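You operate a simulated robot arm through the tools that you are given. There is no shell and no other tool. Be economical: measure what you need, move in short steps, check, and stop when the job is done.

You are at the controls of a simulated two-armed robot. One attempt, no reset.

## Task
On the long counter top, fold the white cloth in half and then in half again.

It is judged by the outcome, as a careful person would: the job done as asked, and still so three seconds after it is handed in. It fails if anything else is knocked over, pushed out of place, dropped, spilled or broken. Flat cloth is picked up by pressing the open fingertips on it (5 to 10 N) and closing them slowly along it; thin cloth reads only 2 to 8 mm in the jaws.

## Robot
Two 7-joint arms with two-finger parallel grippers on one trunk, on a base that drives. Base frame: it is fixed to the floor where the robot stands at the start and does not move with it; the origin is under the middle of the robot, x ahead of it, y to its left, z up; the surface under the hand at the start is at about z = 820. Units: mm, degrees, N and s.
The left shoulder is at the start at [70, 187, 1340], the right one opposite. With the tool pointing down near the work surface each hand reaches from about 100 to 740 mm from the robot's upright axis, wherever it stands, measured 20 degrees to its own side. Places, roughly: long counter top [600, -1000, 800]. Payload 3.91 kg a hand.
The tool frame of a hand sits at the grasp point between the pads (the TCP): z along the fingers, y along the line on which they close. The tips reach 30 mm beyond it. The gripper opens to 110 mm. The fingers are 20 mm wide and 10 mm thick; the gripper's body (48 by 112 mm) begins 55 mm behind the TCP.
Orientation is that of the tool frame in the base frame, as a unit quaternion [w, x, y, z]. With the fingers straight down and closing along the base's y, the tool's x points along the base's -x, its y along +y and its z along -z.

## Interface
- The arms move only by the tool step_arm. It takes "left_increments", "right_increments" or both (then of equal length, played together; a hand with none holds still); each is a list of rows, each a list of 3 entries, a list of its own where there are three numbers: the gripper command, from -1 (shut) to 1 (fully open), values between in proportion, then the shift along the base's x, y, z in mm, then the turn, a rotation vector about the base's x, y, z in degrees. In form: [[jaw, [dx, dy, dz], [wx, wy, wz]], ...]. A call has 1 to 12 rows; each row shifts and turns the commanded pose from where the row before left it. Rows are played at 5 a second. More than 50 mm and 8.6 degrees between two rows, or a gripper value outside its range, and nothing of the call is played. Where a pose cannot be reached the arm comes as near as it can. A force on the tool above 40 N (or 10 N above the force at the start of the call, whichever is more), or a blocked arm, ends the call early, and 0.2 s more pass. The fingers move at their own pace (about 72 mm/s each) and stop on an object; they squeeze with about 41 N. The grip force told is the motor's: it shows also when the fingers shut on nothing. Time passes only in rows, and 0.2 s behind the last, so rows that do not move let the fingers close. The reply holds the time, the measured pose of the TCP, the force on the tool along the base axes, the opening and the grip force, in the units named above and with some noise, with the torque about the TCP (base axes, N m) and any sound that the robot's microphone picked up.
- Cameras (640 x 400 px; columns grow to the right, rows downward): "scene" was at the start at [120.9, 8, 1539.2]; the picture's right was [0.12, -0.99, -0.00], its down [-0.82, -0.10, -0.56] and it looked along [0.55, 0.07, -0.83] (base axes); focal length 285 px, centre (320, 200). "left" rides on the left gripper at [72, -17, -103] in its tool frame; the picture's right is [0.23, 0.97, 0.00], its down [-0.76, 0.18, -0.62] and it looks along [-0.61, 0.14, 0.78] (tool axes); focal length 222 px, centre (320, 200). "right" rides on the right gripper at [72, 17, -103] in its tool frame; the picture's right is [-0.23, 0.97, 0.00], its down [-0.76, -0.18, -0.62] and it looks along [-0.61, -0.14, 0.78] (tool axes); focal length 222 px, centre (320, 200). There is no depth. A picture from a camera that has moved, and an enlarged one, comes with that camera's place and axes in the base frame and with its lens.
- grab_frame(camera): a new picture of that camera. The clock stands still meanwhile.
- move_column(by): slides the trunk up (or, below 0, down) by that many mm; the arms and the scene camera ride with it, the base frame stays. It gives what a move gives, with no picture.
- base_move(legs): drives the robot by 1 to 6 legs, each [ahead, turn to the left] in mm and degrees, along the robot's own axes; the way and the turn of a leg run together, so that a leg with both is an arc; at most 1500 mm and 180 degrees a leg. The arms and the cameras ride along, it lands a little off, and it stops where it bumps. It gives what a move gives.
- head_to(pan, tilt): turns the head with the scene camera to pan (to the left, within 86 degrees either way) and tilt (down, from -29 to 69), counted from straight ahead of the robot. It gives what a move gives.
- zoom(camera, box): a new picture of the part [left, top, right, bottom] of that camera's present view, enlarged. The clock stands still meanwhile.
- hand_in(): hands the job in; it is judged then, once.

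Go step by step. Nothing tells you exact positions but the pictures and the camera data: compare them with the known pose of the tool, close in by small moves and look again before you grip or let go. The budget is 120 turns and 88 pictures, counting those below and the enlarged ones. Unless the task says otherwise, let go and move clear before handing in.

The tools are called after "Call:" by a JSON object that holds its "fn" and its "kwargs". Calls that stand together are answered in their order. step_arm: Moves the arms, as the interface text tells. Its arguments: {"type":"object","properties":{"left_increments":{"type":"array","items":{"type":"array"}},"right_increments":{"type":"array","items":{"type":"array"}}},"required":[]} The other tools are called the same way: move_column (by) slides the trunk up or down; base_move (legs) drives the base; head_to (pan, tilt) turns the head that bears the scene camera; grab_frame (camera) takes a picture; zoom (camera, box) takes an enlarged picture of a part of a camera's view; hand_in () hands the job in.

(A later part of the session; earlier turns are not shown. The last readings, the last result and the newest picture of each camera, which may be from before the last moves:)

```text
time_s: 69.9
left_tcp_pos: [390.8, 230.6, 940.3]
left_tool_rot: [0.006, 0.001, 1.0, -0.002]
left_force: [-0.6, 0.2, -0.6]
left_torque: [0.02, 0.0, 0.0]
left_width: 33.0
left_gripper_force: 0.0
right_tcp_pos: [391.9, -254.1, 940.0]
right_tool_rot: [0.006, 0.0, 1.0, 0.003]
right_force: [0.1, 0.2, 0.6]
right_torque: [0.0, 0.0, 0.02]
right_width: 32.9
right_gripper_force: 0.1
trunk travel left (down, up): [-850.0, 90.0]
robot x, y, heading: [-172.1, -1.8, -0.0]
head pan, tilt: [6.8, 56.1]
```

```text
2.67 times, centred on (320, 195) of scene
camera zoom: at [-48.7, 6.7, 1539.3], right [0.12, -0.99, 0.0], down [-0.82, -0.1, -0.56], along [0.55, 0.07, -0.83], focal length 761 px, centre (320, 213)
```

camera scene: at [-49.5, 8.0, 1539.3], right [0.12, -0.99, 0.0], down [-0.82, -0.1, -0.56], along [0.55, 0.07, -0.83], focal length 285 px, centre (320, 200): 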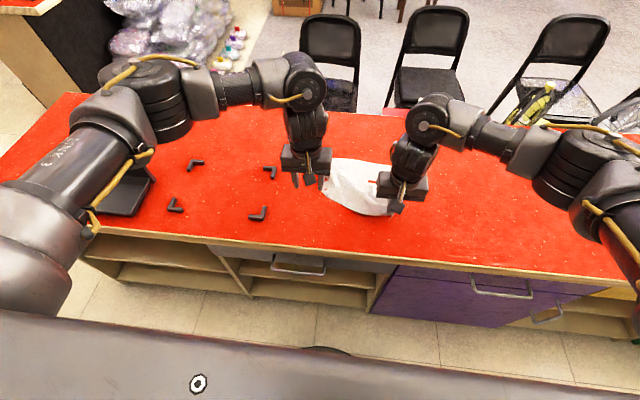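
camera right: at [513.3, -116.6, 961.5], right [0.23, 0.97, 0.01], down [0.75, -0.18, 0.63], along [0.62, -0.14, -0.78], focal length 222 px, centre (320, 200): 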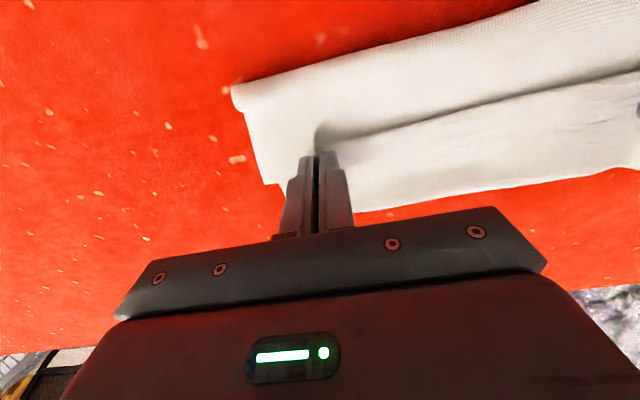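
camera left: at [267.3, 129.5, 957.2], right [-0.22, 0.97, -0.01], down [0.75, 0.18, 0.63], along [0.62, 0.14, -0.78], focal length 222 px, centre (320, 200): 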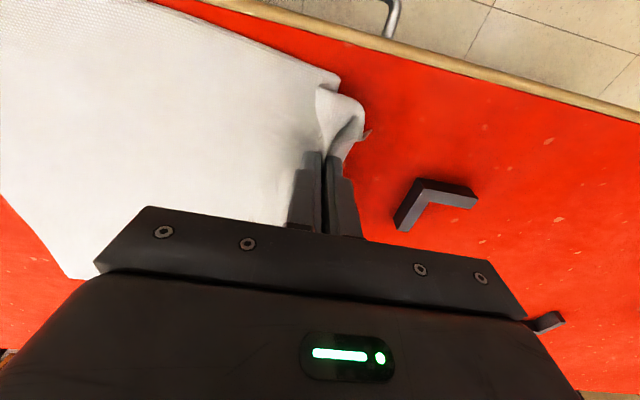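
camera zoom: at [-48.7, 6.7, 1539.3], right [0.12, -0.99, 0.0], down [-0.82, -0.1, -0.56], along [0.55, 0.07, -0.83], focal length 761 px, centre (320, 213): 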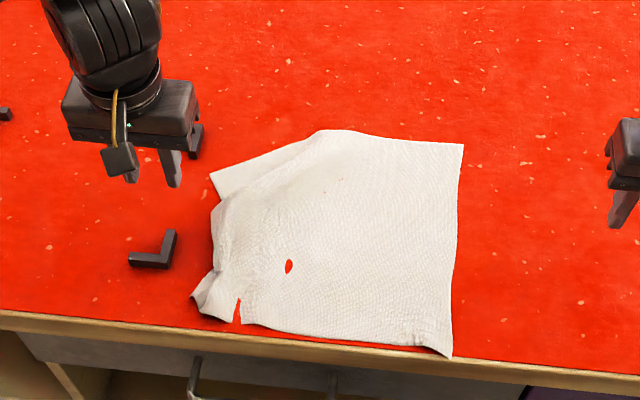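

The cloth slid toward the edge: far-right corner ≈ (546,−92), far-left ≈ (466,202). I'll drive forward 120 mm and take hold of the far-right corner first to pull the cloth straight and to the right.

Call:
{"fn": "base_move", "kwargs": {"legs": [[120, 0]]}}

Call:
{"fn": "step_arm", "kwargs": {"right_increments": [[-0.1, [4, 40, 0], [0, 0, 0]], [-0.1, [4, 40, -10], [0, 0, 0]], [-0.1, [4, 40, -15], [0, 0, 0]], [-0.1, [4, 40, -20], [0, 0, 0]], [-0.1, [4, 37, -25], [0, 0, 0]], [-0.1, [0, 0, 0], [0, 0, 0]]]}}

Call:
{"fn": "grab_frame", "kwargs": {"camera": "right"}}

```text
time_s: 71.1
left_tcp_pos: [506.5, 229.8, 943.2]
left_tool_rot: [0.009, 0.002, 1.0, -0.002]
left_force: [-0.6, -0.3, 0.2]
left_torque: [0.0, 0.0, 0.0]
left_width: 33.0
left_gripper_force: 0.1
right_tcp_pos: [509.1, -254.8, 943.4]
right_tool_rot: [0.008, 0.001, 1.0, 0.002]
right_force: [0.7, 0.0, 0.2]
right_torque: [0.01, -0.03, 0.04]
right_width: 32.9
right_gripper_force: 0.0
trunk travel left (down, up): [-850.0, 90.0]
robot x, y, heading: [-45.8, -0.6, -0.1]
head pan, tilt: [6.8, 56.1]
```

```text
time_s: 72.5
left_tcp_pos: [511.4, 228.1, 939.1]
left_tool_rot: [0.005, 0.002, 1.0, -0.001]
left_force: [-0.1, -1.3, 0.0]
left_torque: [-0.01, 0.0, 0.0]
left_width: 32.8
left_gripper_force: 0.1
right_tcp_pos: [533.7, -59.4, 868.0]
right_tool_rot: [0.005, 0.0, 1.0, 0.003]
right_force: [0.9, -0.6, -0.1]
right_torque: [0.03, 0.02, -0.01]
right_width: 49.1
right_gripper_force: 0.0
trunk travel left (down, up): [-850.0, 90.0]
robot x, y, heading: [-47.9, -0.4, -0.1]
head pan, tilt: [6.8, 56.1]
```

```text
32 pictures are left
camera right: at [460.5, -43.3, 970.9], right [0.23, 0.97, 0.01], down [0.75, -0.18, 0.63], along [0.61, -0.14, -0.78], focal length 222 px, centre (320, 200)
```

right: 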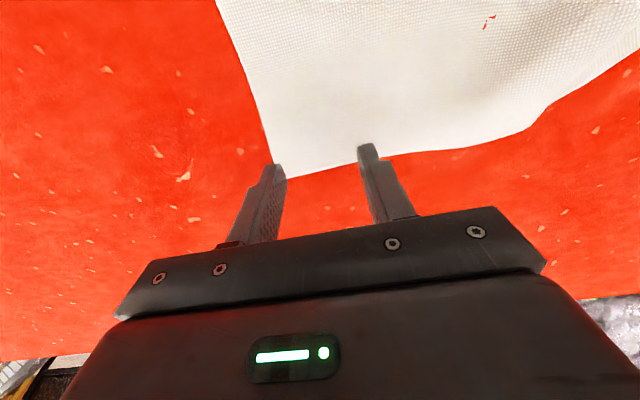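

Well aligned. Lower, press, and close slowly.

Call:
{"fn": "step_arm", "kwargs": {"right_increments": [[-0.1, [-4, -3, -8], [0, 0, 0]], [-0.1, [0, 0, -6], [0, 0, 0]], [-0.1, [0, 0, -2.5], [0, 0, 0]], [-0.1, [0, 0, -1], [0, 0, 0]], [-0.1, [0, 0, 0], [0, 0, 0]]]}}

```text
time_s: 73.7
left_tcp_pos: [512.4, 230.7, 939.4]
left_tool_rot: [0.006, 0.002, 1.0, -0.003]
left_force: [-1.3, 0.8, -0.4]
left_torque: [0.01, 0.02, -0.02]
left_width: 32.7
left_gripper_force: 0.0
right_tcp_pos: [529.8, -60.3, 851.6]
right_tool_rot: [0.005, 0.001, 1.0, 0.003]
right_force: [-0.9, 0.2, 0.3]
right_torque: [-0.02, -0.04, -0.02]
right_width: 49.3
right_gripper_force: 0.0
trunk travel left (down, up): [-850.0, 90.0]
robot x, y, heading: [-47.7, -0.4, -0.0]
head pan, tilt: [6.8, 56.1]
```

Call:
{"fn": "step_arm", "kwargs": {"right_increments": [[-0.1, [0, 0, -1.7], [0, 0, 0]], [-0.14, [0, 0, 0], [0, 0, 0]], [-0.18, [0, 0, 0], [0, 0, 0]], [-0.22, [0, 0, 0], [0, 0, 0]], [-0.26, [0, 0, 0], [0, 0, 0]], [-0.3, [0, 0, 0], [0, 0, 0]], [-0.34, [0, 0, 0], [0, 0, 0]], [-0.38, [0, 0, 0], [0, 0, 0]], [-0.42, [0, 0, 0], [0, 0, 0]], [-0.46, [0, 0, 0], [0, 0, 0]], [-0.5, [0, 0, 0], [0, 0, 0]], [-0.54, [0, 0, 0], [0, 0, 0]]]}}

Call:
{"fn": "step_arm", "kwargs": {"right_increments": [[-0.58, [0, 0, 0], [0, 0, 0]], [-0.62, [0, 0, 0], [0, 0, 0]], [-0.66, [0, 0, 0], [0, 0, 0]], [-0.7, [0, 0, 0], [0, 0, 0]], [-0.74, [0, 0, 0], [0, 0, 0]], [-0.78, [0, 0, 0], [0, 0, 0]], [-0.82, [0, 0, 0], [0, 0, 0]], [-0.86, [0, 0, 0], [0, 0, 0]], [-0.9, [0, 0, 0], [0, 0, 0]], [-1, [0, 0, 0], [0, 0, 0]], [-1, [0, 0, 0], [0, 0, 0]]]}}

```text
time_s: 76.3
left_tcp_pos: [511.0, 229.8, 940.7]
left_tool_rot: [0.007, 0.002, 1.0, -0.003]
left_force: [-0.6, 0.6, 0.1]
left_torque: [0.0, 0.04, -0.01]
left_width: 32.9
left_gripper_force: 0.0
right_tcp_pos: [528.2, -60.4, 851.0]
right_tool_rot: [0.008, 0.001, 1.0, 0.003]
right_force: [0.3, -4.1, 19.9]
right_torque: [-0.35, 0.08, 0.0]
right_width: 25.6
right_gripper_force: 0.5
trunk travel left (down, up): [-850.0, 90.0]
robot x, y, heading: [-46.0, 1.1, 0.1]
head pan, tilt: [6.8, 56.1]
```

```text
time_s: 78.7
left_tcp_pos: [509.7, 229.6, 941.4]
left_tool_rot: [0.007, 0.002, 1.0, -0.002]
left_force: [-0.5, 0.1, 0.0]
left_torque: [0.0, 0.01, 0.03]
left_width: 33.0
left_gripper_force: 0.1
right_tcp_pos: [528.3, -61.4, 851.6]
right_tool_rot: [0.007, 0.001, 1.0, 0.002]
right_force: [-0.9, -5.1, 19.6]
right_torque: [-0.18, 0.12, 0.0]
right_width: 2.0
right_gripper_force: 40.8
trunk travel left (down, up): [-850.0, 90.0]
robot x, y, heading: [-45.7, -3.0, 0.2]
head pan, tilt: [6.8, 56.1]
```

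Right corner gripped. Pull it away and right to about (600, −145), staying low.

Call:
{"fn": "step_arm", "kwargs": {"right_increments": [[-1, [0, 0, 12], [0, 0, 0]], [-1, [10, -12, 8], [0, 0, 0]], [-1, [10, -12, 0], [0, 0, 0]], [-1, [10, -12, 0], [0, 0, 0]], [-1, [10, -12, 0], [0, 0, 0]], [-1, [10, -12, 0], [0, 0, 0]], [-1, [10, -12, 0], [0, 0, 0]], [-1, [10, -12, -8], [0, 0, 0]], [-1, [0, 0, 0], [0, 0, 0]]]}}

Call:
{"fn": "grab_frame", "kwargs": {"camera": "left"}}

Call:
{"fn": "grab_frame", "kwargs": {"camera": "scene"}}

```text
time_s: 80.7
left_tcp_pos: [511.5, 229.1, 940.5]
left_tool_rot: [0.006, 0.002, 1.0, -0.002]
left_force: [-0.2, -0.3, 0.7]
left_torque: [0.02, -0.01, -0.01]
left_width: 32.8
left_gripper_force: 0.1
right_tcp_pos: [601.0, -145.1, 863.5]
right_tool_rot: [0.006, 0.0, 1.0, 0.003]
right_force: [0.1, 1.3, 3.6]
right_torque: [0.07, -0.02, -0.01]
right_width: 2.0
right_gripper_force: 40.7
trunk travel left (down, up): [-850.0, 90.0]
robot x, y, heading: [-48.6, -1.2, 0.1]
head pan, tilt: [6.8, 56.1]
```

```text
31 pictures are left
camera left: at [437.6, 213.6, 1042.8], right [-0.22, 0.97, -0.01], down [0.75, 0.18, 0.63], along [0.62, 0.14, -0.78], focal length 222 px, centre (320, 200)
```

left: 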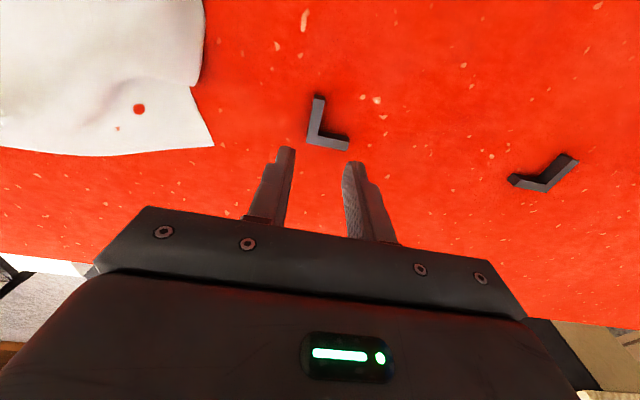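

```text
30 pictures are left
camera scene: at [71.6, 8.0, 1539.4], right [0.12, -0.99, 0.0], down [-0.82, -0.1, -0.56], along [0.55, 0.07, -0.83], focal length 285 px, centre (320, 200)
```

scene: 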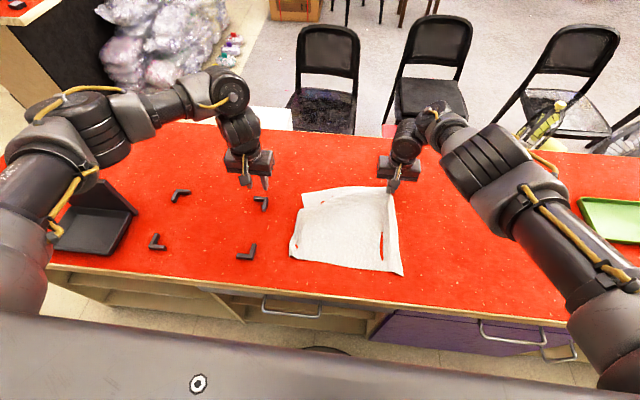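

Excellent: the cloth is back in its place. Far-left corner ≈ (567,124). Move the left hand to grip there.

Call:
{"fn": "step_arm", "kwargs": {"left_increments": [[-0.1, [12, -36, -12], [0, 0, 0]], [-0.1, [12, -36, -18], [0, 0, 0]], [-0.1, [12, -36, -20], [0, 0, 0]], [-0.1, [12, -35, -22], [0, 0, 0]], [-0.1, [0, 0, 0], [0, 0, 0]]]}}

Call:
{"fn": "grab_frame", "kwargs": {"camera": "left"}}

```text
time_s: 81.9
left_tcp_pos: [557.6, 86.9, 868.2]
left_tool_rot: [0.007, 0.003, 1.0, -0.003]
left_force: [1.6, -0.1, -0.2]
left_torque: [-0.01, -0.01, 0.01]
left_width: 49.5
left_gripper_force: 0.0
right_tcp_pos: [599.4, -143.2, 864.1]
right_tool_rot: [0.006, 0.001, 1.0, 0.002]
right_force: [-0.9, 0.8, 3.4]
right_torque: [0.03, 0.0, 0.02]
right_width: 2.0
right_gripper_force: 41.3
trunk travel left (down, up): [-850.0, 90.0]
robot x, y, heading: [-44.6, -2.8, -0.2]
head pan, tilt: [6.8, 56.1]
```

```text
29 pictures are left
camera left: at [485.0, 71.2, 970.4], right [-0.22, 0.97, -0.01], down [0.75, 0.18, 0.63], along [0.62, 0.13, -0.78], focal length 222 px, centre (320, 200)
```

left: 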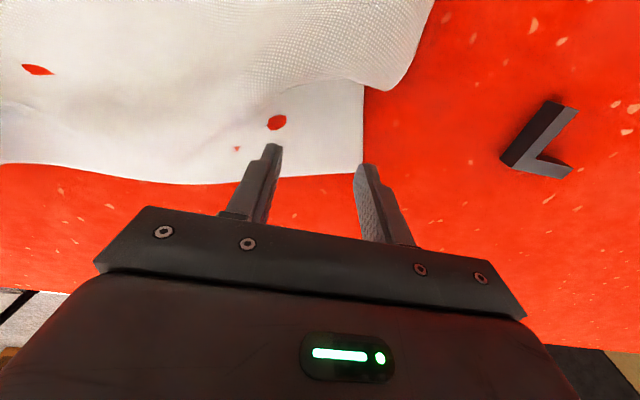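

Call:
{"fn": "step_arm", "kwargs": {"left_increments": [[-0.1, [0, -3, -8], [0, 0, 0]], [-0.1, [0, 0, -6], [0, 0, 0]], [-0.1, [0, 0, -2.5], [0, 0, 0]], [-0.1, [0, 0, -1.6], [0, 0, 0]], [-0.14, [0, 0, 0], [0, 0, 0]], [-0.18, [0, 0, 0], [0, 0, 0]], [-0.22, [0, 0, 0], [0, 0, 0]], [-0.26, [0, 0, 0], [0, 0, 0]], [-0.3, [0, 0, 0], [0, 0, 0]]]}}

```text
time_s: 83.9
left_tcp_pos: [559.5, 83.6, 852.2]
left_tool_rot: [0.007, 0.002, 1.0, -0.002]
left_force: [2.7, 2.3, 16.8]
left_torque: [0.51, 0.06, -0.08]
left_width: 40.0
left_gripper_force: 1.4
right_tcp_pos: [598.4, -144.4, 863.5]
right_tool_rot: [0.007, 0.001, 1.0, 0.002]
right_force: [0.1, -0.6, 1.1]
right_torque: [0.01, 0.01, -0.01]
right_width: 2.0
right_gripper_force: 41.0
trunk travel left (down, up): [-850.0, 90.0]
robot x, y, heading: [-49.9, -1.0, 0.0]
head pan, tilt: [6.8, 56.1]
```

Call:
{"fn": "step_arm", "kwargs": {"left_increments": [[-0.35, [0, 0, 0], [0, 0, 0]], [-0.4, [0, 0, 0], [0, 0, 0]], [-0.45, [0, 0, 0], [0, 0, 0]], [-0.5, [0, 0, 0], [0, 0, 0]], [-0.56, [0, 0, 0], [0, 0, 0]], [-0.62, [0, 0, 0], [0, 0, 0]], [-0.68, [0, 0, 0], [0, 0, 0]], [-0.74, [0, 0, 0], [0, 0, 0]], [-0.8, [0, 0, 0], [0, 0, 0]], [-0.88, [0, 0, 0], [0, 0, 0]], [-1, [0, 0, 0], [0, 0, 0]], [-1, [0, 0, 0], [0, 0, 0]]]}}

```text
time_s: 86.5
left_tcp_pos: [557.1, 82.2, 851.2]
left_tool_rot: [0.007, 0.002, 1.0, -0.002]
left_force: [0.8, -2.9, 19.0]
left_torque: [-0.01, 0.09, 0.04]
left_width: 2.0
left_gripper_force: 40.6
right_tcp_pos: [597.4, -144.0, 863.6]
right_tool_rot: [0.007, 0.0, 1.0, 0.002]
right_force: [-1.4, 5.9, 0.1]
right_torque: [0.19, 0.04, -0.01]
right_width: 2.0
right_gripper_force: 41.4
trunk travel left (down, up): [-850.0, 90.0]
robot x, y, heading: [-48.9, 1.2, 0.0]
head pan, tilt: [6.8, 56.1]
```

Both far corners gripped. Align the left to x ≈ 600, then pull both slightly away to straighten the cloth.

Call:
{"fn": "step_arm", "kwargs": {"left_increments": [[-1, [5, 0, 12], [0, 0, 0]], [-1, [12, 0, 8], [0, 0, 0]], [-1, [12, 0, 0], [0, 0, 0]], [-1, [12, 0, 0], [0, 0, 0]], [-1, [5, 0, 0], [0, 0, 0]], [-1, [5, 0, 0], [0, 0, 0]], [-1, [0, 0, 0], [0, 0, 0]]], "right_increments": [[-1, [0, 0, 4], [0, 0, 0]], [-1, [0, 0, 4], [0, 0, 0]], [-1, [0, 0, 0], [0, 0, 0]], [-1, [0, 0, 0], [0, 0, 0]], [-1, [5, 0, 0], [0, 0, 0]], [-1, [5, 0, 0], [0, 0, 0]], [-1, [0, 0, 0], [0, 0, 0]]]}}

Call:
{"fn": "zoom", "kwargs": {"camera": "scene", "box": [230, 150, 470, 300]}}

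```text
time_s: 88.1
left_tcp_pos: [610.4, 83.7, 869.8]
left_tool_rot: [0.005, 0.001, 1.0, -0.002]
left_force: [0.1, -2.8, -0.2]
left_torque: [-0.1, 0.02, 0.03]
left_width: 2.1
left_gripper_force: 41.6
right_tcp_pos: [610.1, -145.3, 869.2]
right_tool_rot: [0.006, 0.001, 1.0, 0.003]
right_force: [0.5, 3.4, 0.1]
right_torque: [0.07, 0.0, -0.04]
right_width: 2.2
right_gripper_force: 41.3
trunk travel left (down, up): [-850.0, 90.0]
robot x, y, heading: [-47.8, -0.0, -0.0]
head pan, tilt: [6.8, 56.1]
```

```text
2.67 times, centred on (350, 225) of scene
camera zoom: at [72.3, 8.1, 1539.3], right [0.12, -0.99, 0.0], down [-0.82, -0.1, -0.56], along [0.55, 0.07, -0.83], focal length 761 px, centre (240, 133)
```

zoom: 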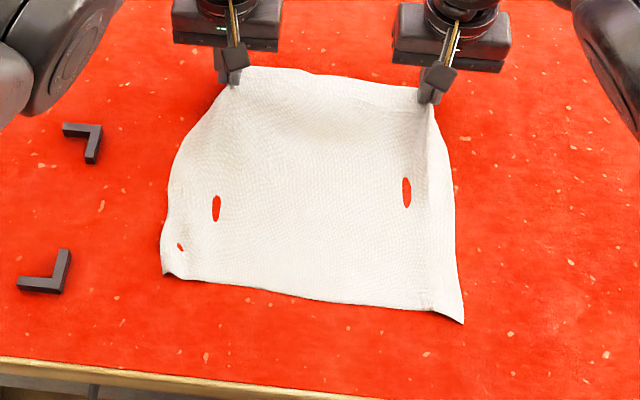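

The cloth is now straight and flat, held by both far corners (near edge at x ≈ 365, fold line ≈ 505). Now lift with the fingers tilting forward (lip up) while bringing the edge back.

Call:
{"fn": "step_arm", "kwargs": {"left_increments": [[-1, [-4, 0, 14], [0, -7.5, 0]], [-1, [-8, 0, 14], [0, -7.5, 0]], [-1, [-12, 0, 14], [0, -7.5, 0]], [-1, [-14, 0, 11], [0, -7.5, 0]], [-1, [-14, 0, 10], [0, -7.5, 0]], [-1, [-16, 0, 7], [0, -7.5, 0]], [-1, [0, 0, 0], [0, 0, 0]]], "right_increments": [[-1, [-4, 0, 14], [0, -7.5, 0]], [-1, [-8, 0, 14], [0, -7.5, 0]], [-1, [-12, 0, 14], [0, -7.5, 0]], [-1, [-14, 0, 11], [0, -7.5, 0]], [-1, [-14, 0, 10], [0, -7.5, 0]], [-1, [-16, 0, 7], [0, -7.5, 0]], [-1, [0, 0, 0], [0, 0, 0]]]}}

Call:
{"fn": "zoom", "kwargs": {"camera": "scene", "box": [230, 150, 470, 300]}}

```text
time_s: 89.7
left_tcp_pos: [564.0, 80.8, 944.2]
left_tool_rot: [0.388, 0.004, 0.922, -0.001]
left_force: [0.9, -1.3, -0.5]
left_torque: [-0.08, 0.02, -0.05]
left_width: 2.0
left_gripper_force: 41.3
left hand out of reach, approached as far as the arm can: row 1
right_tcp_pos: [541.3, -145.0, 939.3]
right_tool_rot: [0.388, -0.001, 0.922, 0.001]
right_force: [0.3, 0.7, 0.8]
right_torque: [0.03, 0.06, 0.04]
right_width: 1.7
right_gripper_force: 40.9
trunk travel left (down, up): [-850.0, 90.0]
robot x, y, heading: [-45.7, 0.4, 0.1]
head pan, tilt: [6.8, 56.1]
```

```text
2.67 times, centred on (350, 225) of scene
camera zoom: at [73.8, 7.4, 1539.1], right [0.12, -0.99, 0.0], down [-0.82, -0.1, -0.56], along [0.55, 0.07, -0.83], focal length 761 px, centre (240, 133)
```

zoom: 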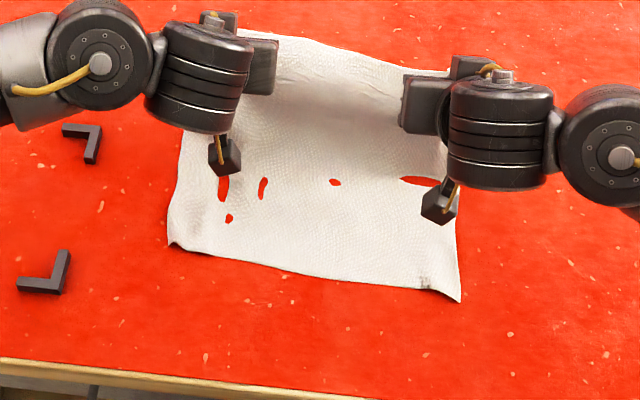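

The tilt works. Carry the edge back by reversing the base 90 mm.

Call:
{"fn": "base_move", "kwargs": {"legs": [[-90, 0]]}}

Call:
{"fn": "zoom", "kwargs": {"camera": "scene", "box": [230, 130, 470, 280]}}

```text
time_s: 90.8
left_tcp_pos: [476.4, 81.6, 944.2]
left_tool_rot: [0.388, 0.002, 0.922, -0.001]
left_force: [-0.2, -1.1, 0.2]
left_torque: [-0.01, 0.03, -0.06]
left_width: 2.0
left_gripper_force: 41.5
right_tcp_pos: [452.7, -143.6, 941.1]
right_tool_rot: [0.387, -0.001, 0.922, 0.003]
right_force: [1.0, 1.3, 1.0]
right_torque: [0.05, -0.01, 0.04]
right_width: 2.0
right_gripper_force: 41.2
trunk travel left (down, up): [-850.0, 90.0]
robot x, y, heading: [-138.1, -3.3, -0.5]
head pan, tilt: [6.8, 56.1]
```

```text
2.67 times, centred on (350, 205) of scene
camera zoom: at [-16.4, 7.9, 1539.2], right [0.12, -0.99, 0.0], down [-0.82, -0.1, -0.56], along [0.55, 0.07, -0.83], focal length 761 px, centre (240, 187)
```

zoom: 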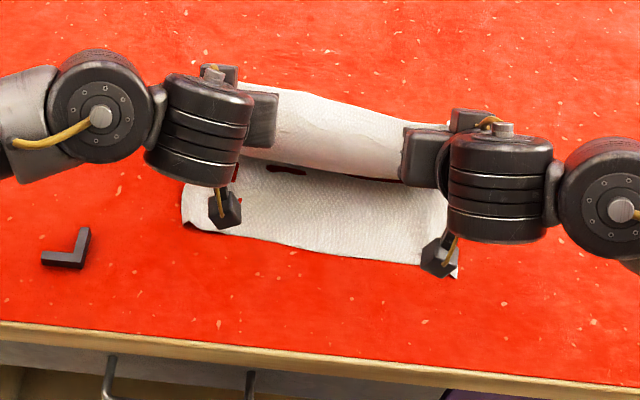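

Going nicely. Lower by 50 mm, reverse 55 mm, then set down.

Call:
{"fn": "step_arm", "kwargs": {"left_increments": [[-1, [-5, 0, -12], [0, 0, 0]], [-1, [-5, 0, -13], [0, 0, 0]], [-1, [-5, 0, -13], [0, 0, 0]], [-1, [-2, 0, -12], [0, 0, 0]]], "right_increments": [[-1, [-5, 0, -12], [0, 0, 0]], [-1, [-5, 0, -13], [0, 0, 0]], [-1, [-5, 0, -13], [0, 0, 0]], [-1, [-2, 0, -12], [0, 0, 0]]]}}

Call:
{"fn": "base_move", "kwargs": {"legs": [[-55, 0]]}}

Call:
{"fn": "step_arm", "kwargs": {"left_increments": [[-1, [-2, 0, -12], [0, 0, 0]], [-1, [-2, 0, -12], [0, 0, 0]], [-1, [0, 0, -10], [0, 0, 0]], [-1, [0, 0, 0], [0, 0, 0]]], "right_increments": [[-1, [-2, 0, -12], [0, 0, 0]], [-1, [-2, 0, -12], [0, 0, 0]], [-1, [0, 0, -8], [0, 0, 0]], [-1, [0, 0, 0], [0, 0, 0]]]}}

Call:
{"fn": "zoom", "kwargs": {"camera": "scene", "box": [230, 100, 470, 250]}}

```text
time_s: 91.8
left_tcp_pos: [459.4, 82.2, 893.1]
left_tool_rot: [0.388, 0.002, 0.922, -0.002]
left_force: [0.6, -1.4, 0.2]
left_torque: [-0.06, 0.0, 0.0]
left_width: 2.0
left_gripper_force: 40.9
right_tcp_pos: [436.0, -144.0, 890.4]
right_tool_rot: [0.387, -0.001, 0.922, 0.003]
right_force: [0.3, 1.6, -0.3]
right_torque: [0.05, 0.04, 0.01]
right_width: 1.9
right_gripper_force: 40.5
trunk travel left (down, up): [-850.0, 90.0]
robot x, y, heading: [-138.0, -0.2, -0.1]
head pan, tilt: [6.8, 56.1]
```

```text
time_s: 92.8
left_tcp_pos: [405.8, 81.0, 892.8]
left_tool_rot: [0.387, 0.002, 0.922, -0.001]
left_force: [0.0, -2.0, 0.8]
left_torque: [-0.05, -0.01, -0.01]
left_width: 1.7
left_gripper_force: 40.9
right_tcp_pos: [383.5, -144.5, 890.3]
right_tool_rot: [0.387, -0.001, 0.922, 0.003]
right_force: [-0.2, 1.9, 0.2]
right_torque: [0.07, -0.02, 0.0]
right_width: 1.9
right_gripper_force: 40.8
trunk travel left (down, up): [-850.0, 90.0]
robot x, y, heading: [-192.7, -2.4, 0.1]
head pan, tilt: [6.8, 56.1]
```

```text
time_s: 93.8
left_tcp_pos: [400.7, 80.6, 858.7]
left_tool_rot: [0.388, 0.003, 0.922, -0.001]
left_force: [-0.5, -1.7, 0.6]
left_torque: [-0.07, 0.0, -0.03]
left_width: 2.1
left_gripper_force: 40.6
right_tcp_pos: [377.4, -143.5, 858.6]
right_tool_rot: [0.387, 0.001, 0.922, 0.002]
right_force: [0.3, 2.3, 0.0]
right_torque: [0.05, -0.04, 0.0]
right_width: 2.2
right_gripper_force: 40.8
trunk travel left (down, up): [-850.0, 90.0]
robot x, y, heading: [-193.2, -1.4, -0.1]
head pan, tilt: [6.8, 56.1]
```

```text
2.67 times, centred on (350, 175) of scene
camera zoom: at [-70.0, 7.9, 1539.1], right [0.12, -0.99, 0.0], down [-0.82, -0.1, -0.56], along [0.55, 0.07, -0.83], focal length 761 px, centre (240, 267)
```

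zoom: 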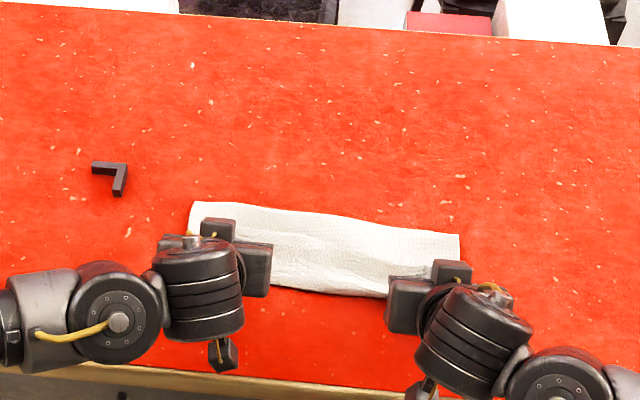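

Check with the hand cameras how the layers lie.

Call:
{"fn": "grab_frame", "kwargs": {"camera": "right"}}

Call:
{"fn": "grab_frame", "kwargs": {"camera": "left"}}

```text
24 pictures are left
camera right: at [253.3, -127.8, 879.3], right [0.16, 0.97, 0.17], down [0.09, -0.18, 0.98], along [0.98, -0.14, -0.11], focal length 222 px, centre (320, 200)
```

right: 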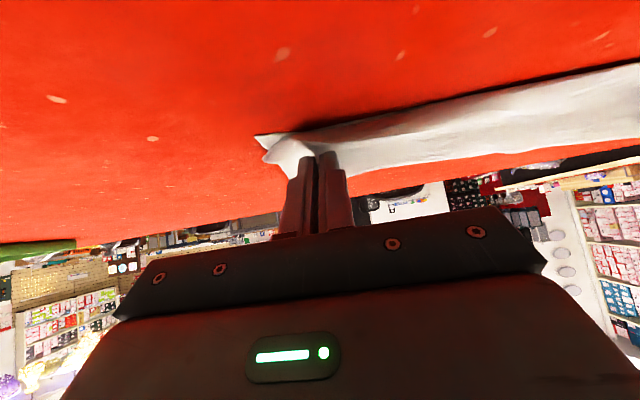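

```text
23 pictures are left
camera left: at [276.4, 65.5, 880.2], right [-0.15, 0.97, -0.16], down [0.09, 0.18, 0.98], along [0.98, 0.14, -0.11], focal length 222 px, centre (320, 200)
```

left: 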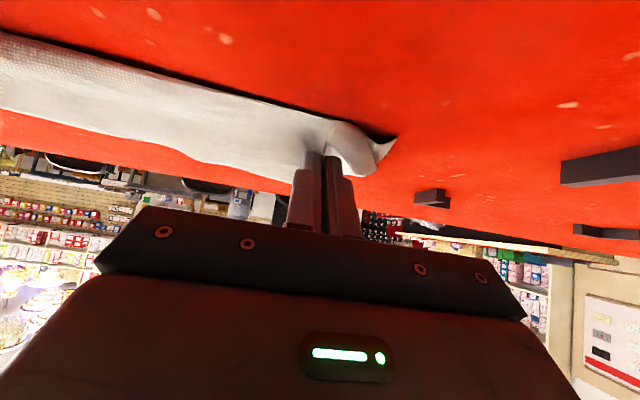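

The top layer still has slack (fold line at ~485 instead of ~525). I'll raise the hands on a taut arc to above the wanted fold line and then bring them down again along a taut circle.

Call:
{"fn": "step_arm", "kwargs": {"left_increments": [[-1, [4, 0, 17], [0, 0, 0]], [-1, [5, 0, 16], [0, 0, 0]], [-1, [9, 0, 15], [0, 0, 0]], [-1, [9, 0, 14], [0, 0, 0]], [-1, [12, 0, 12], [0, 0, 0]], [-1, [13, 0, 11], [0, 0, 0]], [-1, [14, 0, 8], [0, 0, 0]], [-1, [15, 0, 8], [0, 0, 0]], [-1, [16, 0, 6], [0, 0, 0]], [-1, [17, 0, 6], [0, 0, 0]], [-1, [0, 0, 6], [0, 0, 0]], [-1, [0, 0, 0], [0, 0, 0]]], "right_increments": [[-1, [4, 0, 17], [0, 0, 0]], [-1, [5, 0, 16], [0, 0, 0]], [-1, [9, 0, 15], [0, 0, 0]], [-1, [9, 0, 14], [0, 0, 0]], [-1, [12, 0, 12], [0, 0, 0]], [-1, [13, 0, 11], [0, 0, 0]], [-1, [14, 0, 8], [0, 0, 0]], [-1, [15, 0, 8], [0, 0, 0]], [-1, [16, 0, 6], [0, 0, 0]], [-1, [17, 0, 6], [0, 0, 0]], [-1, [0, 0, 6], [0, 0, 0]], [-1, [0, 0, 0], [0, 0, 0]]]}}

Call:
{"fn": "zoom", "kwargs": {"camera": "scene", "box": [230, 100, 470, 250]}}

```text
time_s: 96.4
left_tcp_pos: [515.2, 81.4, 979.3]
left_tool_rot: [0.388, 0.003, 0.922, -0.001]
left_force: [-0.3, -2.7, -0.2]
left_torque: [-0.1, 0.01, -0.03]
left_width: 2.0
left_gripper_force: 41.1
right_tcp_pos: [491.7, -143.5, 977.8]
right_tool_rot: [0.388, 0.0, 0.922, 0.003]
right_force: [-0.1, 2.6, 0.1]
right_torque: [0.07, 0.03, 0.0]
right_width: 2.0
right_gripper_force: 41.3
trunk travel left (down, up): [-850.0, 90.0]
robot x, y, heading: [-194.3, -2.2, 0.2]
head pan, tilt: [6.8, 56.1]
```

```text
2.67 times, centred on (350, 175) of scene
camera zoom: at [-71.0, 7.9, 1539.2], right [0.12, -0.99, 0.0], down [-0.82, -0.1, -0.56], along [0.55, 0.07, -0.83], focal length 761 px, centre (240, 267)
```

zoom: 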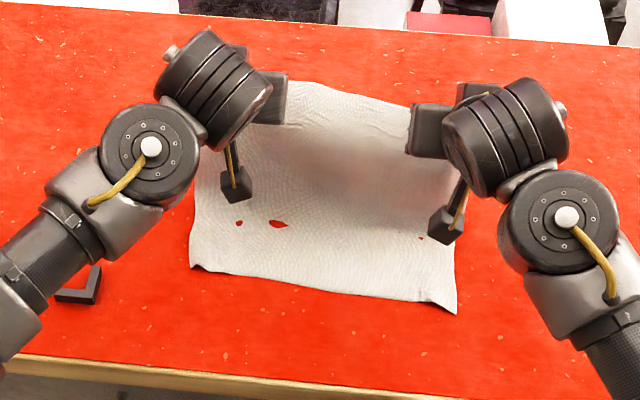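

Bottom half re-laid well, G is right above the wanted fold line. Now descend along a taut circle toward me.

Call:
{"fn": "step_arm", "kwargs": {"left_increments": [[-1, [-16, 0, -3], [0, 0, 0]], [-1, [-17, 0, -4], [0, 0, 0]], [-1, [-15, 0, -7], [0, 0, 0]], [-1, [-15, 0, -9], [0, 0, 0]], [-1, [-14, 0, -11], [0, 0, 0]], [-1, [-13, 0, -13], [0, 0, 0]], [-1, [-10, 0, -14], [0, 0, 0]], [-1, [-10, 0, -15], [0, 0, 0]], [-1, [-7, 0, -15], [0, 0, 0]], [-1, [-6, 0, -15], [0, 0, 0]], [-1, [-4, 0, -14], [0, 0, 0]], [-1, [0, 0, 0], [0, 0, 0]]], "right_increments": [[-1, [-16, 0, -3], [0, 0, 0]], [-1, [-17, 0, -4], [0, 0, 0]], [-1, [-15, 0, -7], [0, 0, 0]], [-1, [-15, 0, -9], [0, 0, 0]], [-1, [-14, 0, -11], [0, 0, 0]], [-1, [-13, 0, -13], [0, 0, 0]], [-1, [-10, 0, -14], [0, 0, 0]], [-1, [-10, 0, -15], [0, 0, 0]], [-1, [-7, 0, -15], [0, 0, 0]], [-1, [-6, 0, -15], [0, 0, 0]], [-1, [-4, 0, -14], [0, 0, 0]], [-1, [0, 0, 0], [0, 0, 0]]]}}

Call:
{"fn": "zoom", "kwargs": {"camera": "scene", "box": [230, 100, 470, 250]}}

```text
time_s: 99.0
left_tcp_pos: [387.7, 81.0, 859.0]
left_tool_rot: [0.388, 0.003, 0.921, -0.001]
left_force: [-0.3, -2.0, 0.3]
left_torque: [-0.05, 0.02, -0.02]
left_width: 2.0
left_gripper_force: 40.5
right_tcp_pos: [364.2, -143.6, 858.7]
right_tool_rot: [0.388, 0.001, 0.922, 0.002]
right_force: [0.4, 1.8, -0.1]
right_torque: [0.04, 0.01, 0.03]
right_width: 1.9
right_gripper_force: 41.1
trunk travel left (down, up): [-850.0, 90.0]
robot x, y, heading: [-196.6, 0.4, -0.2]
head pan, tilt: [6.8, 56.1]
```

```text
2.67 times, centred on (350, 175) of scene
camera zoom: at [-71.0, 7.9, 1539.2], right [0.12, -0.99, 0.0], down [-0.82, -0.1, -0.56], along [0.55, 0.07, -0.83], focal length 761 px, centre (240, 267)
```

zoom: 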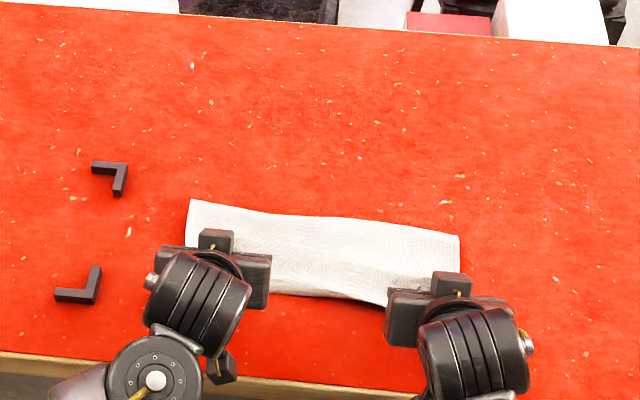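

Call:
{"fn": "grab_frame", "kwargs": {"camera": "right"}}

```text
20 pictures are left
camera right: at [239.7, -127.3, 878.1], right [0.16, 0.97, 0.17], down [0.09, -0.18, 0.98], along [0.98, -0.14, -0.11], focal length 222 px, centre (320, 200)
```

right: 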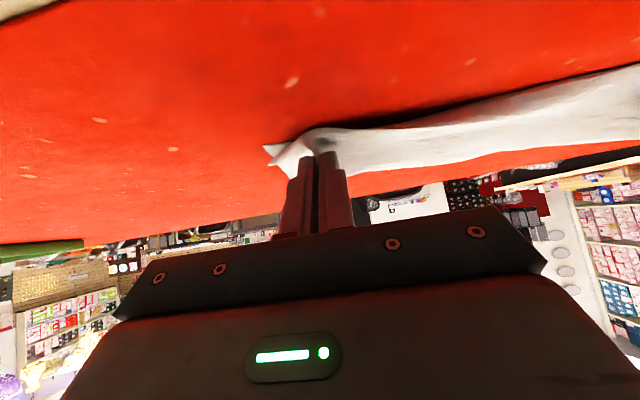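

The top has slack to be worked out to the crease. I'll set the corners down here, release, retreat along the fingers, then smooth from near edge to crease.

Call:
{"fn": "step_arm", "kwargs": {"left_increments": [[-1, [4, 0, -4], [0, 0, 0]], [-1, [4, 0, -5], [0, 0, 0]], [-1, [0, 0, 0], [0, 0, 0]], [-0.7, [0, 0, 0], [0, 0, 0]], [-0.3, [0, 0, 0], [0, 0, 0]], [-0.3, [-2, 0, 2], [0, 0, 0]], [-0.3, [-12, 0, 14], [0, 0, 0]], [-0.3, [-8, 0, 22], [0, 7.5, 0]], [-0.3, [0, 0, 22], [0, 7.5, 0]], [-0.3, [5, 0, 22], [0, 7.5, 0]], [-0.3, [10, 20, 10], [0, 7.5, 0]], [-0.3, [10, 20, 10], [0, 7.5, 0]]], "right_increments": [[-1, [4, 0, -4], [0, 0, 0]], [-1, [4, 0, -5], [0, 0, 0]], [-1, [0, 0, 0], [0, 0, 0]], [-0.7, [0, 0, 0], [0, 0, 0]], [-0.3, [0, 0, 0], [0, 0, 0]], [-0.3, [-2, 0, 2], [0, 0, 0]], [-0.3, [-12, 0, 14], [0, 0, 0]], [-0.3, [-8, 0, 22], [0, 7.5, 0]], [-0.3, [0, 0, 22], [0, 7.5, 0]], [-0.3, [5, 0, 22], [0, 7.5, 0]], [-0.3, [10, -20, 10], [0, 7.5, 0]], [-0.3, [10, -20, 10], [0, 7.5, 0]]]}}

Call:
{"fn": "step_arm", "kwargs": {"left_increments": [[-1, [30, 35, 0], [0, 7.5, 0]], [-1, [30, 35, 0], [0, 0, 0]], [-1, [0, 0, 0], [0, 0, 0]]], "right_increments": [[-1, [30, -35, 0], [0, 7.5, 0]], [-1, [30, -35, 0], [0, 0, 0]], [-1, [0, 0, 0], [0, 0, 0]]]}}

Call:
{"fn": "zoom", "kwargs": {"camera": "scene", "box": [230, 100, 470, 250]}}

```text
time_s: 101.5
left_tcp_pos: [393.9, 108.9, 945.0]
left_tool_rot: [0.111, 0.002, 0.994, -0.001]
left_force: [0.3, -1.3, 0.0]
left_torque: [0.01, 0.03, 0.0]
left_width: 38.6
left_gripper_force: 0.0
right_tcp_pos: [374.7, -170.6, 944.6]
right_tool_rot: [0.124, 0.008, 0.992, 0.004]
right_force: [24.8, 16.8, -30.5]
right_torque: [-1.91, -0.85, -1.96]
right_width: 38.4
right_gripper_force: 0.1
trunk travel left (down, up): [-850.0, 90.0]
robot x, y, heading: [-191.6, -1.2, 0.1]
head pan, tilt: [6.8, 56.1]
stopped in row 12 (right hand): the force on the tool passed its limit at 182 N (the readings are from after the stop); the commanded pose is now the measured one
```

```text
time_s: 101.8
left_tcp_pos: [393.0, 110.7, 945.0]
left_tool_rot: [0.107, 0.003, 0.994, -0.001]
left_force: [-0.6, 0.1, -0.1]
left_torque: [0.0, 0.03, 0.01]
left_width: 4.3
left_gripper_force: 0.1
right_tcp_pos: [375.2, -174.4, 944.6]
right_tool_rot: [0.122, 0.013, 0.992, 0.004]
right_force: [12.6, 8.9, -16.1]
right_torque: [-0.95, -0.49, -0.99]
right_width: 4.3
right_gripper_force: 0.1
trunk travel left (down, up): [-850.0, 90.0]
robot x, y, heading: [-190.3, -1.2, -0.1]
head pan, tilt: [6.8, 56.1]
stopped in row 1 (right hand): the force on the tool passed its limit at 104 N (the readings are from after the stop); the commanded pose is now the measured one
```

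```text
2.67 times, centred on (350, 175) of scene
camera zoom: at [-72.1, 7.9, 1539.3], right [0.12, -0.99, 0.0], down [-0.82, -0.1, -0.56], along [0.55, 0.07, -0.83], focal length 761 px, centre (240, 267)
```

zoom: 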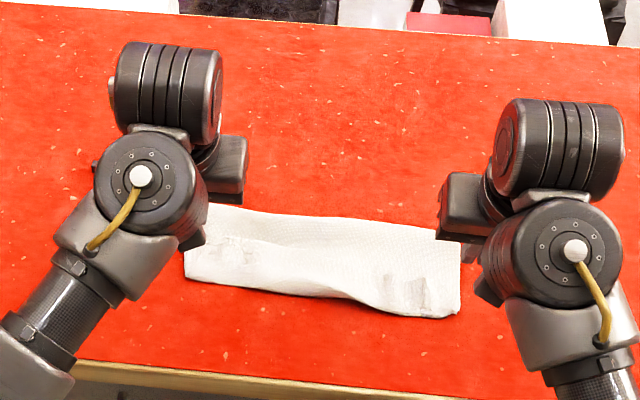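

The cloth lies folded in a strip. The right wrist seems to press on its own arm in this posture; I'll back that out (tilt back and move forward).

Call:
{"fn": "step_arm", "kwargs": {"right_increments": [[-1, [6, 0, 0], [0, -4, 0]], [-1, [12, 0, 0], [0, -4, 0]], [-1, [20, 0, 0], [0, 0, 0]], [-1, [0, 0, 0], [0, 0, 0]]]}}

```text
time_s: 102.8
left_tcp_pos: [393.5, 111.6, 945.8]
left_tool_rot: [0.109, 0.003, 0.994, -0.001]
left_force: [0.0, 0.9, 0.6]
left_torque: [0.0, -0.01, 0.0]
left_width: 0.0
left_gripper_force: 37.8
right_tcp_pos: [413.7, -172.6, 945.3]
right_tool_rot: [0.191, 0.013, 0.981, 0.004]
right_force: [-0.1, -0.2, 0.4]
right_torque: [0.02, -0.01, 0.01]
right_width: 0.0
right_gripper_force: 38.0
trunk travel left (down, up): [-850.0, 90.0]
robot x, y, heading: [-189.2, -0.2, 0.1]
head pan, tilt: [6.8, 56.1]
```

Call:
{"fn": "step_arm", "kwargs": {"left_increments": [[-1, [25, 10, 0], [0, 0, 0]], [-1, [25, 15, 0], [0, 6.2, 0]], [-1, [25, 15, 0], [0, 6.2, 0]], [-1, [0, 0, 0], [0, 0, 0]]], "right_increments": [[-1, [25, -10, 0], [0, 0, 0]], [-1, [25, -15, 0], [0, 7.5, 0]], [-1, [25, -15, 0], [0, 7.5, 0]], [-1, [0, -15, 0], [0, 7, 0]]]}}

Call:
{"fn": "zoom", "kwargs": {"camera": "scene", "box": [280, 160, 420, 248]}}

```text
time_s: 103.8
left_tcp_pos: [469.3, 150.0, 946.9]
left_tool_rot: [-0.001, 0.003, 1.0, -0.001]
left_force: [0.4, -0.2, 0.9]
left_torque: [0.02, -0.05, -0.02]
left_width: 0.1
left_gripper_force: 37.7
right_tcp_pos: [488.4, -227.0, 945.7]
right_tool_rot: [-0.001, 0.013, 1.0, 0.004]
right_force: [0.6, 0.2, 0.5]
right_torque: [0.03, -0.02, 0.0]
right_width: 0.1
right_gripper_force: 37.5
trunk travel left (down, up): [-850.0, 90.0]
robot x, y, heading: [-187.9, -2.8, 0.3]
head pan, tilt: [6.8, 56.1]
```

```text
4.55 times, centred on (350, 204) of scene
camera zoom: at [-71.7, 7.3, 1539.3], right [0.12, -0.99, 0.0], down [-0.82, -0.1, -0.56], along [0.55, 0.07, -0.83], focal length 1297 px, centre (184, 182)
```

zoom: 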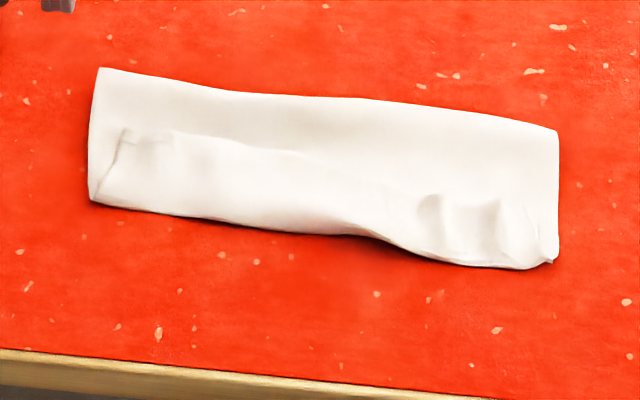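

The far edge's lip has curled back on top (about 45–55 mm). I'll press on that lip with both hands and drag it toward me to unroll it.

Call:
{"fn": "step_arm", "kwargs": {"left_increments": [[-0.3, [-13, -17, -15], [0, 0, 0]], [-0.3, [-13, -17, -15], [0, 0, 0]], [-0.3, [-13, -17, -15], [0, 0, 0]], [-0.3, [-13, -17, -15], [0, 0, 0]], [-0.3, [-12, -17, -17], [0, 0, 0]], [-0.3, [0, 0, -8], [0, 0, 0]], [-0.3, [0, 0, -6], [0, 0, 0]], [-0.3, [0, 0, 0], [0, 0, 0]]], "right_increments": [[-0.3, [-21, 22, -15], [0, 0, 0]], [-0.3, [-21, 22, -15], [0, 0, 0]], [-0.3, [-21, 22, -15], [0, 0, 0]], [-0.3, [-21, 22, -15], [0, 0, 0]], [-0.3, [-21, 21, -16], [0, 0, 0]], [-0.3, [0, 0, -8], [0, 0, 0]], [-0.3, [0, 0, -6], [0, 0, 0]], [-0.3, [0, 0, 0], [0, 0, 0]]]}}

Call:
{"fn": "grab_frame", "kwargs": {"camera": "left"}}

```text
time_s: 105.6
left_tcp_pos: [405.6, 66.1, 854.3]
left_tool_rot: [-0.001, 0.002, 1.0, -0.001]
left_force: [0.0, -0.1, 0.0]
left_torque: [0.02, 0.0, 0.02]
left_width: 38.4
left_gripper_force: 0.0
right_tcp_pos: [383.6, -118.7, 854.4]
right_tool_rot: [0.0, 0.013, 1.0, 0.003]
right_force: [-0.9, 0.2, 0.0]
right_torque: [0.01, -0.03, 0.02]
right_width: 38.6
right_gripper_force: 0.1
trunk travel left (down, up): [-850.0, 90.0]
robot x, y, heading: [-191.3, -7.2, 0.1]
head pan, tilt: [6.8, 56.1]
```

```text
17 pictures are left
camera left: at [332.8, 49.9, 958.0], right [-0.22, 0.97, 0.0], down [0.76, 0.18, 0.62], along [0.61, 0.14, -0.78], focal length 222 px, centre (320, 200)
```

left: 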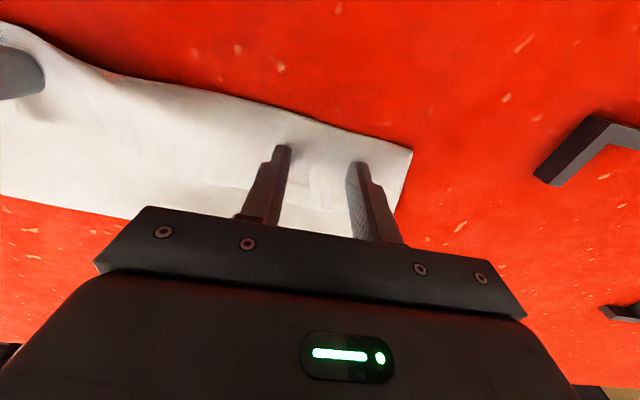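

Call:
{"fn": "step_arm", "kwargs": {"left_increments": [[-0.3, [0, 0, -2], [0, 0, 0]], [-0.3, [0, 0, -1.2], [0, 0, 0]], [-0.3, [0, 0, 0], [0, 0, 0]]], "right_increments": [[-0.3, [0, 0, -2], [0, 0, 0]], [-0.3, [0, 0, -1.2], [0, 0, 0]], [-0.3, [0, 0, 0], [0, 0, 0]]]}}

```text
time_s: 106.4
left_tcp_pos: [404.5, 66.7, 853.0]
left_tool_rot: [0.001, 0.003, 1.0, -0.002]
left_force: [2.5, 1.0, 3.7]
left_torque: [0.08, -0.04, -0.05]
left_width: 38.6
left_gripper_force: 0.0
right_tcp_pos: [383.8, -118.0, 853.1]
right_tool_rot: [0.001, 0.012, 1.0, 0.002]
right_force: [0.7, 0.3, 4.0]
right_torque: [-0.09, -0.04, 0.05]
right_width: 38.2
right_gripper_force: 0.0
trunk travel left (down, up): [-850.0, 90.0]
robot x, y, heading: [-189.4, -1.3, -0.1]
head pan, tilt: [6.8, 56.1]
```

Call:
{"fn": "step_arm", "kwargs": {"left_increments": [[-0.3, [-8, 0, 0], [0, 0, 0]], [-0.3, [-8, 0, 0], [0, 0, 0]], [-0.3, [-8, 0, -0.2], [0, 0, 0]], [-0.3, [-8, 0, -0.2], [0, 0, 0]], [-0.3, [-8, 0, -0.3], [0, 0, 0]], [-0.3, [-8, 0, -0.3], [0, 0, 0]], [-0.3, [-8, 0, -0.3], [0, 0, 0]], [-0.3, [-8, 0, -0.3], [0, 0, 0]], [-0.3, [-8, 0, 0], [0, 0, 0]], [-0.3, [0, 0, 0], [0, 0, 0]]], "right_increments": [[-0.3, [-8, 0, 0], [0, 0, 0]], [-0.3, [-8, 0, 0], [0, 0, 0]], [-0.3, [-8, 0, -0.2], [0, 0, 0]], [-0.3, [-8, 0, -0.2], [0, 0, 0]], [-0.3, [-8, 0, -0.3], [0, 0, 0]], [-0.3, [-8, 0, -0.3], [0, 0, 0]], [-0.3, [-8, 0, -0.3], [0, 0, 0]], [-0.3, [-8, 0, -0.3], [0, 0, 0]], [-0.3, [-8, 0, 0], [0, 0, 0]], [-0.3, [0, 0, 0], [0, 0, 0]]]}}

Call:
{"fn": "zoom", "kwargs": {"camera": "scene", "box": [260, 150, 440, 262]}}

```text
time_s: 108.6
left_tcp_pos: [330.9, 64.0, 851.9]
left_tool_rot: [0.001, 0.003, 1.0, -0.002]
left_force: [9.0, 1.2, 20.1]
left_torque: [0.41, -0.23, -0.14]
left_width: 38.5
left_gripper_force: 0.1
right_tcp_pos: [311.9, -119.1, 852.5]
right_tool_rot: [0.002, 0.013, 1.0, 0.002]
right_force: [6.8, -0.3, 17.4]
right_torque: [-0.41, -0.26, 0.16]
right_width: 38.3
right_gripper_force: 0.1
trunk travel left (down, up): [-850.0, 90.0]
robot x, y, heading: [-188.0, 1.4, 0.2]
head pan, tilt: [6.8, 56.1]
```

```text
3.56 times, centred on (350, 206) of scene
camera zoom: at [-73.2, 8.1, 1539.7], right [0.12, -0.99, 0.0], down [-0.82, -0.1, -0.56], along [0.56, 0.07, -0.83], focal length 1014 px, centre (213, 179)
```

zoom: 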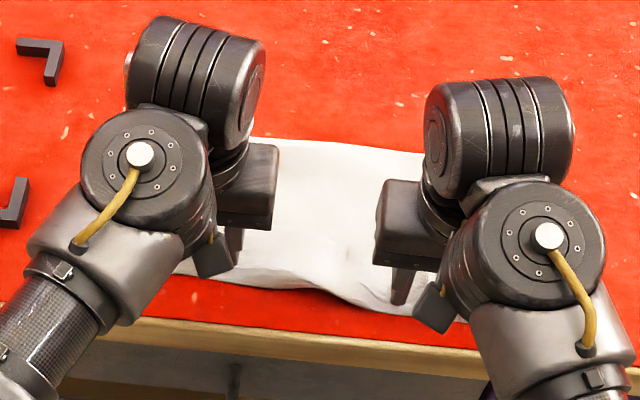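

Lift off, move aside, and check.

Call:
{"fn": "step_arm", "kwargs": {"left_increments": [[-0.3, [0, 0, 10], [0, 0, 0]], [-0.3, [0, 0, 30], [0, 0, 0]], [-0.3, [20, 25, 35], [0, 0, 0]], [-0.3, [25, 35, 15], [0, 0, 0]], [-0.3, [25, 35, 0], [0, 0, 0]], [-0.3, [0, 0, 0], [0, 0, 0]]], "right_increments": [[-0.3, [0, 0, 10], [0, 0, 0]], [-0.3, [0, 0, 30], [0, 0, 0]], [-0.3, [20, -25, 35], [0, 0, 0]], [-0.3, [25, -35, 15], [0, 0, 0]], [-0.3, [25, -35, 0], [0, 0, 0]], [-0.3, [0, 0, 0], [0, 0, 0]]]}}

Call:
{"fn": "zoom", "kwargs": {"camera": "scene", "box": [270, 160, 430, 260]}}

```text
time_s: 109.3
left_tcp_pos: [337.7, 73.9, 898.0]
left_tool_rot: [-0.003, 0.003, 1.0, -0.001]
left_force: [0.6, 0.8, 0.9]
left_torque: [0.03, -0.04, -0.03]
left_width: 38.4
left_gripper_force: 0.1
right_tcp_pos: [320.0, -126.5, 898.5]
right_tool_rot: [0.006, 0.02, 1.0, 0.005]
right_force: [6.9, 18.1, -9.8]
right_torque: [-2.29, -0.02, -1.53]
right_width: 38.7
right_gripper_force: 0.1
right hand out of reach, approached as far as the arm can: row 3
trunk travel left (down, up): [-850.0, 90.0]
robot x, y, heading: [-188.7, -1.1, -0.1]
head pan, tilt: [6.8, 56.1]
stopped in row 3 (right hand): the force on the tool passed its limit at 116 N (the readings are from after the stop); the commanded pose is now the measured one
```

```text
4.00 times, centred on (350, 210) of scene
camera zoom: at [-70.4, 8.1, 1539.0], right [0.12, -0.99, 0.0], down [-0.82, -0.1, -0.56], along [0.55, 0.07, -0.83], focal length 1141 px, centre (200, 160)
```

zoom: 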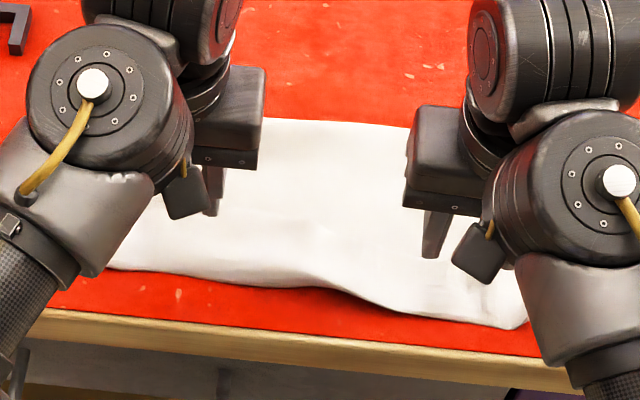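

The right hand camera again touches its own forearm when too close in; move forward first, then up and out.

Call:
{"fn": "step_arm", "kwargs": {"left_increments": [[-0.3, [12, 0, 0], [0, 0, 0]], [-0.3, [25, 0, 0], [0, 0, 0]], [-0.3, [25, 10, 10], [0, 0, 0]], [-0.3, [25, 30, 15], [0, 0, 0]], [-0.3, [15, 40, 15], [0, 0, 0]], [-0.3, [0, 20, 0], [0, 0, 0]]], "right_increments": [[-0.3, [12, 0, 0], [0, 0, 0]], [-0.3, [25, 0, 0], [0, 0, 0]], [-0.3, [25, -10, 10], [0, 0, 0]], [-0.3, [25, -30, 15], [0, 0, 0]], [-0.3, [15, -40, 15], [0, 0, 0]], [-0.3, [0, -20, 0], [0, 0, 0]]]}}

Call:
{"fn": "zoom", "kwargs": {"camera": "scene", "box": [270, 160, 430, 260]}}

```text
time_s: 110.2
left_tcp_pos: [414.3, 99.2, 916.9]
left_tool_rot: [-0.003, 0.003, 1.0, -0.003]
left_force: [0.4, -0.1, -0.2]
left_torque: [0.0, 0.01, -0.02]
left_width: 38.5
left_gripper_force: 0.1
right_tcp_pos: [398.2, -152.5, 916.5]
right_tool_rot: [0.007, 0.026, 1.0, 0.005]
right_force: [5.3, 4.5, -10.4]
right_torque: [-0.58, -0.11, -0.35]
right_width: 38.7
right_gripper_force: 0.1
trunk travel left (down, up): [-850.0, 90.0]
robot x, y, heading: [-195.8, -1.2, 0.2]
head pan, tilt: [6.8, 56.1]
stopped in row 4 (right hand): the force on the tool passed its limit at 69 N (the readings are from after the stop); the commanded pose is now the measured one
```

```text
4.00 times, centred on (350, 210) of scene
camera zoom: at [-70.1, 8.1, 1539.1], right [0.12, -0.99, 0.0], down [-0.82, -0.1, -0.56], along [0.55, 0.07, -0.83], focal length 1141 px, centre (200, 160)
```

zoom: 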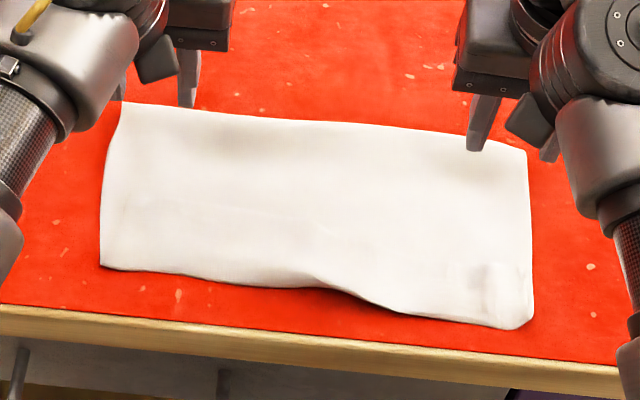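

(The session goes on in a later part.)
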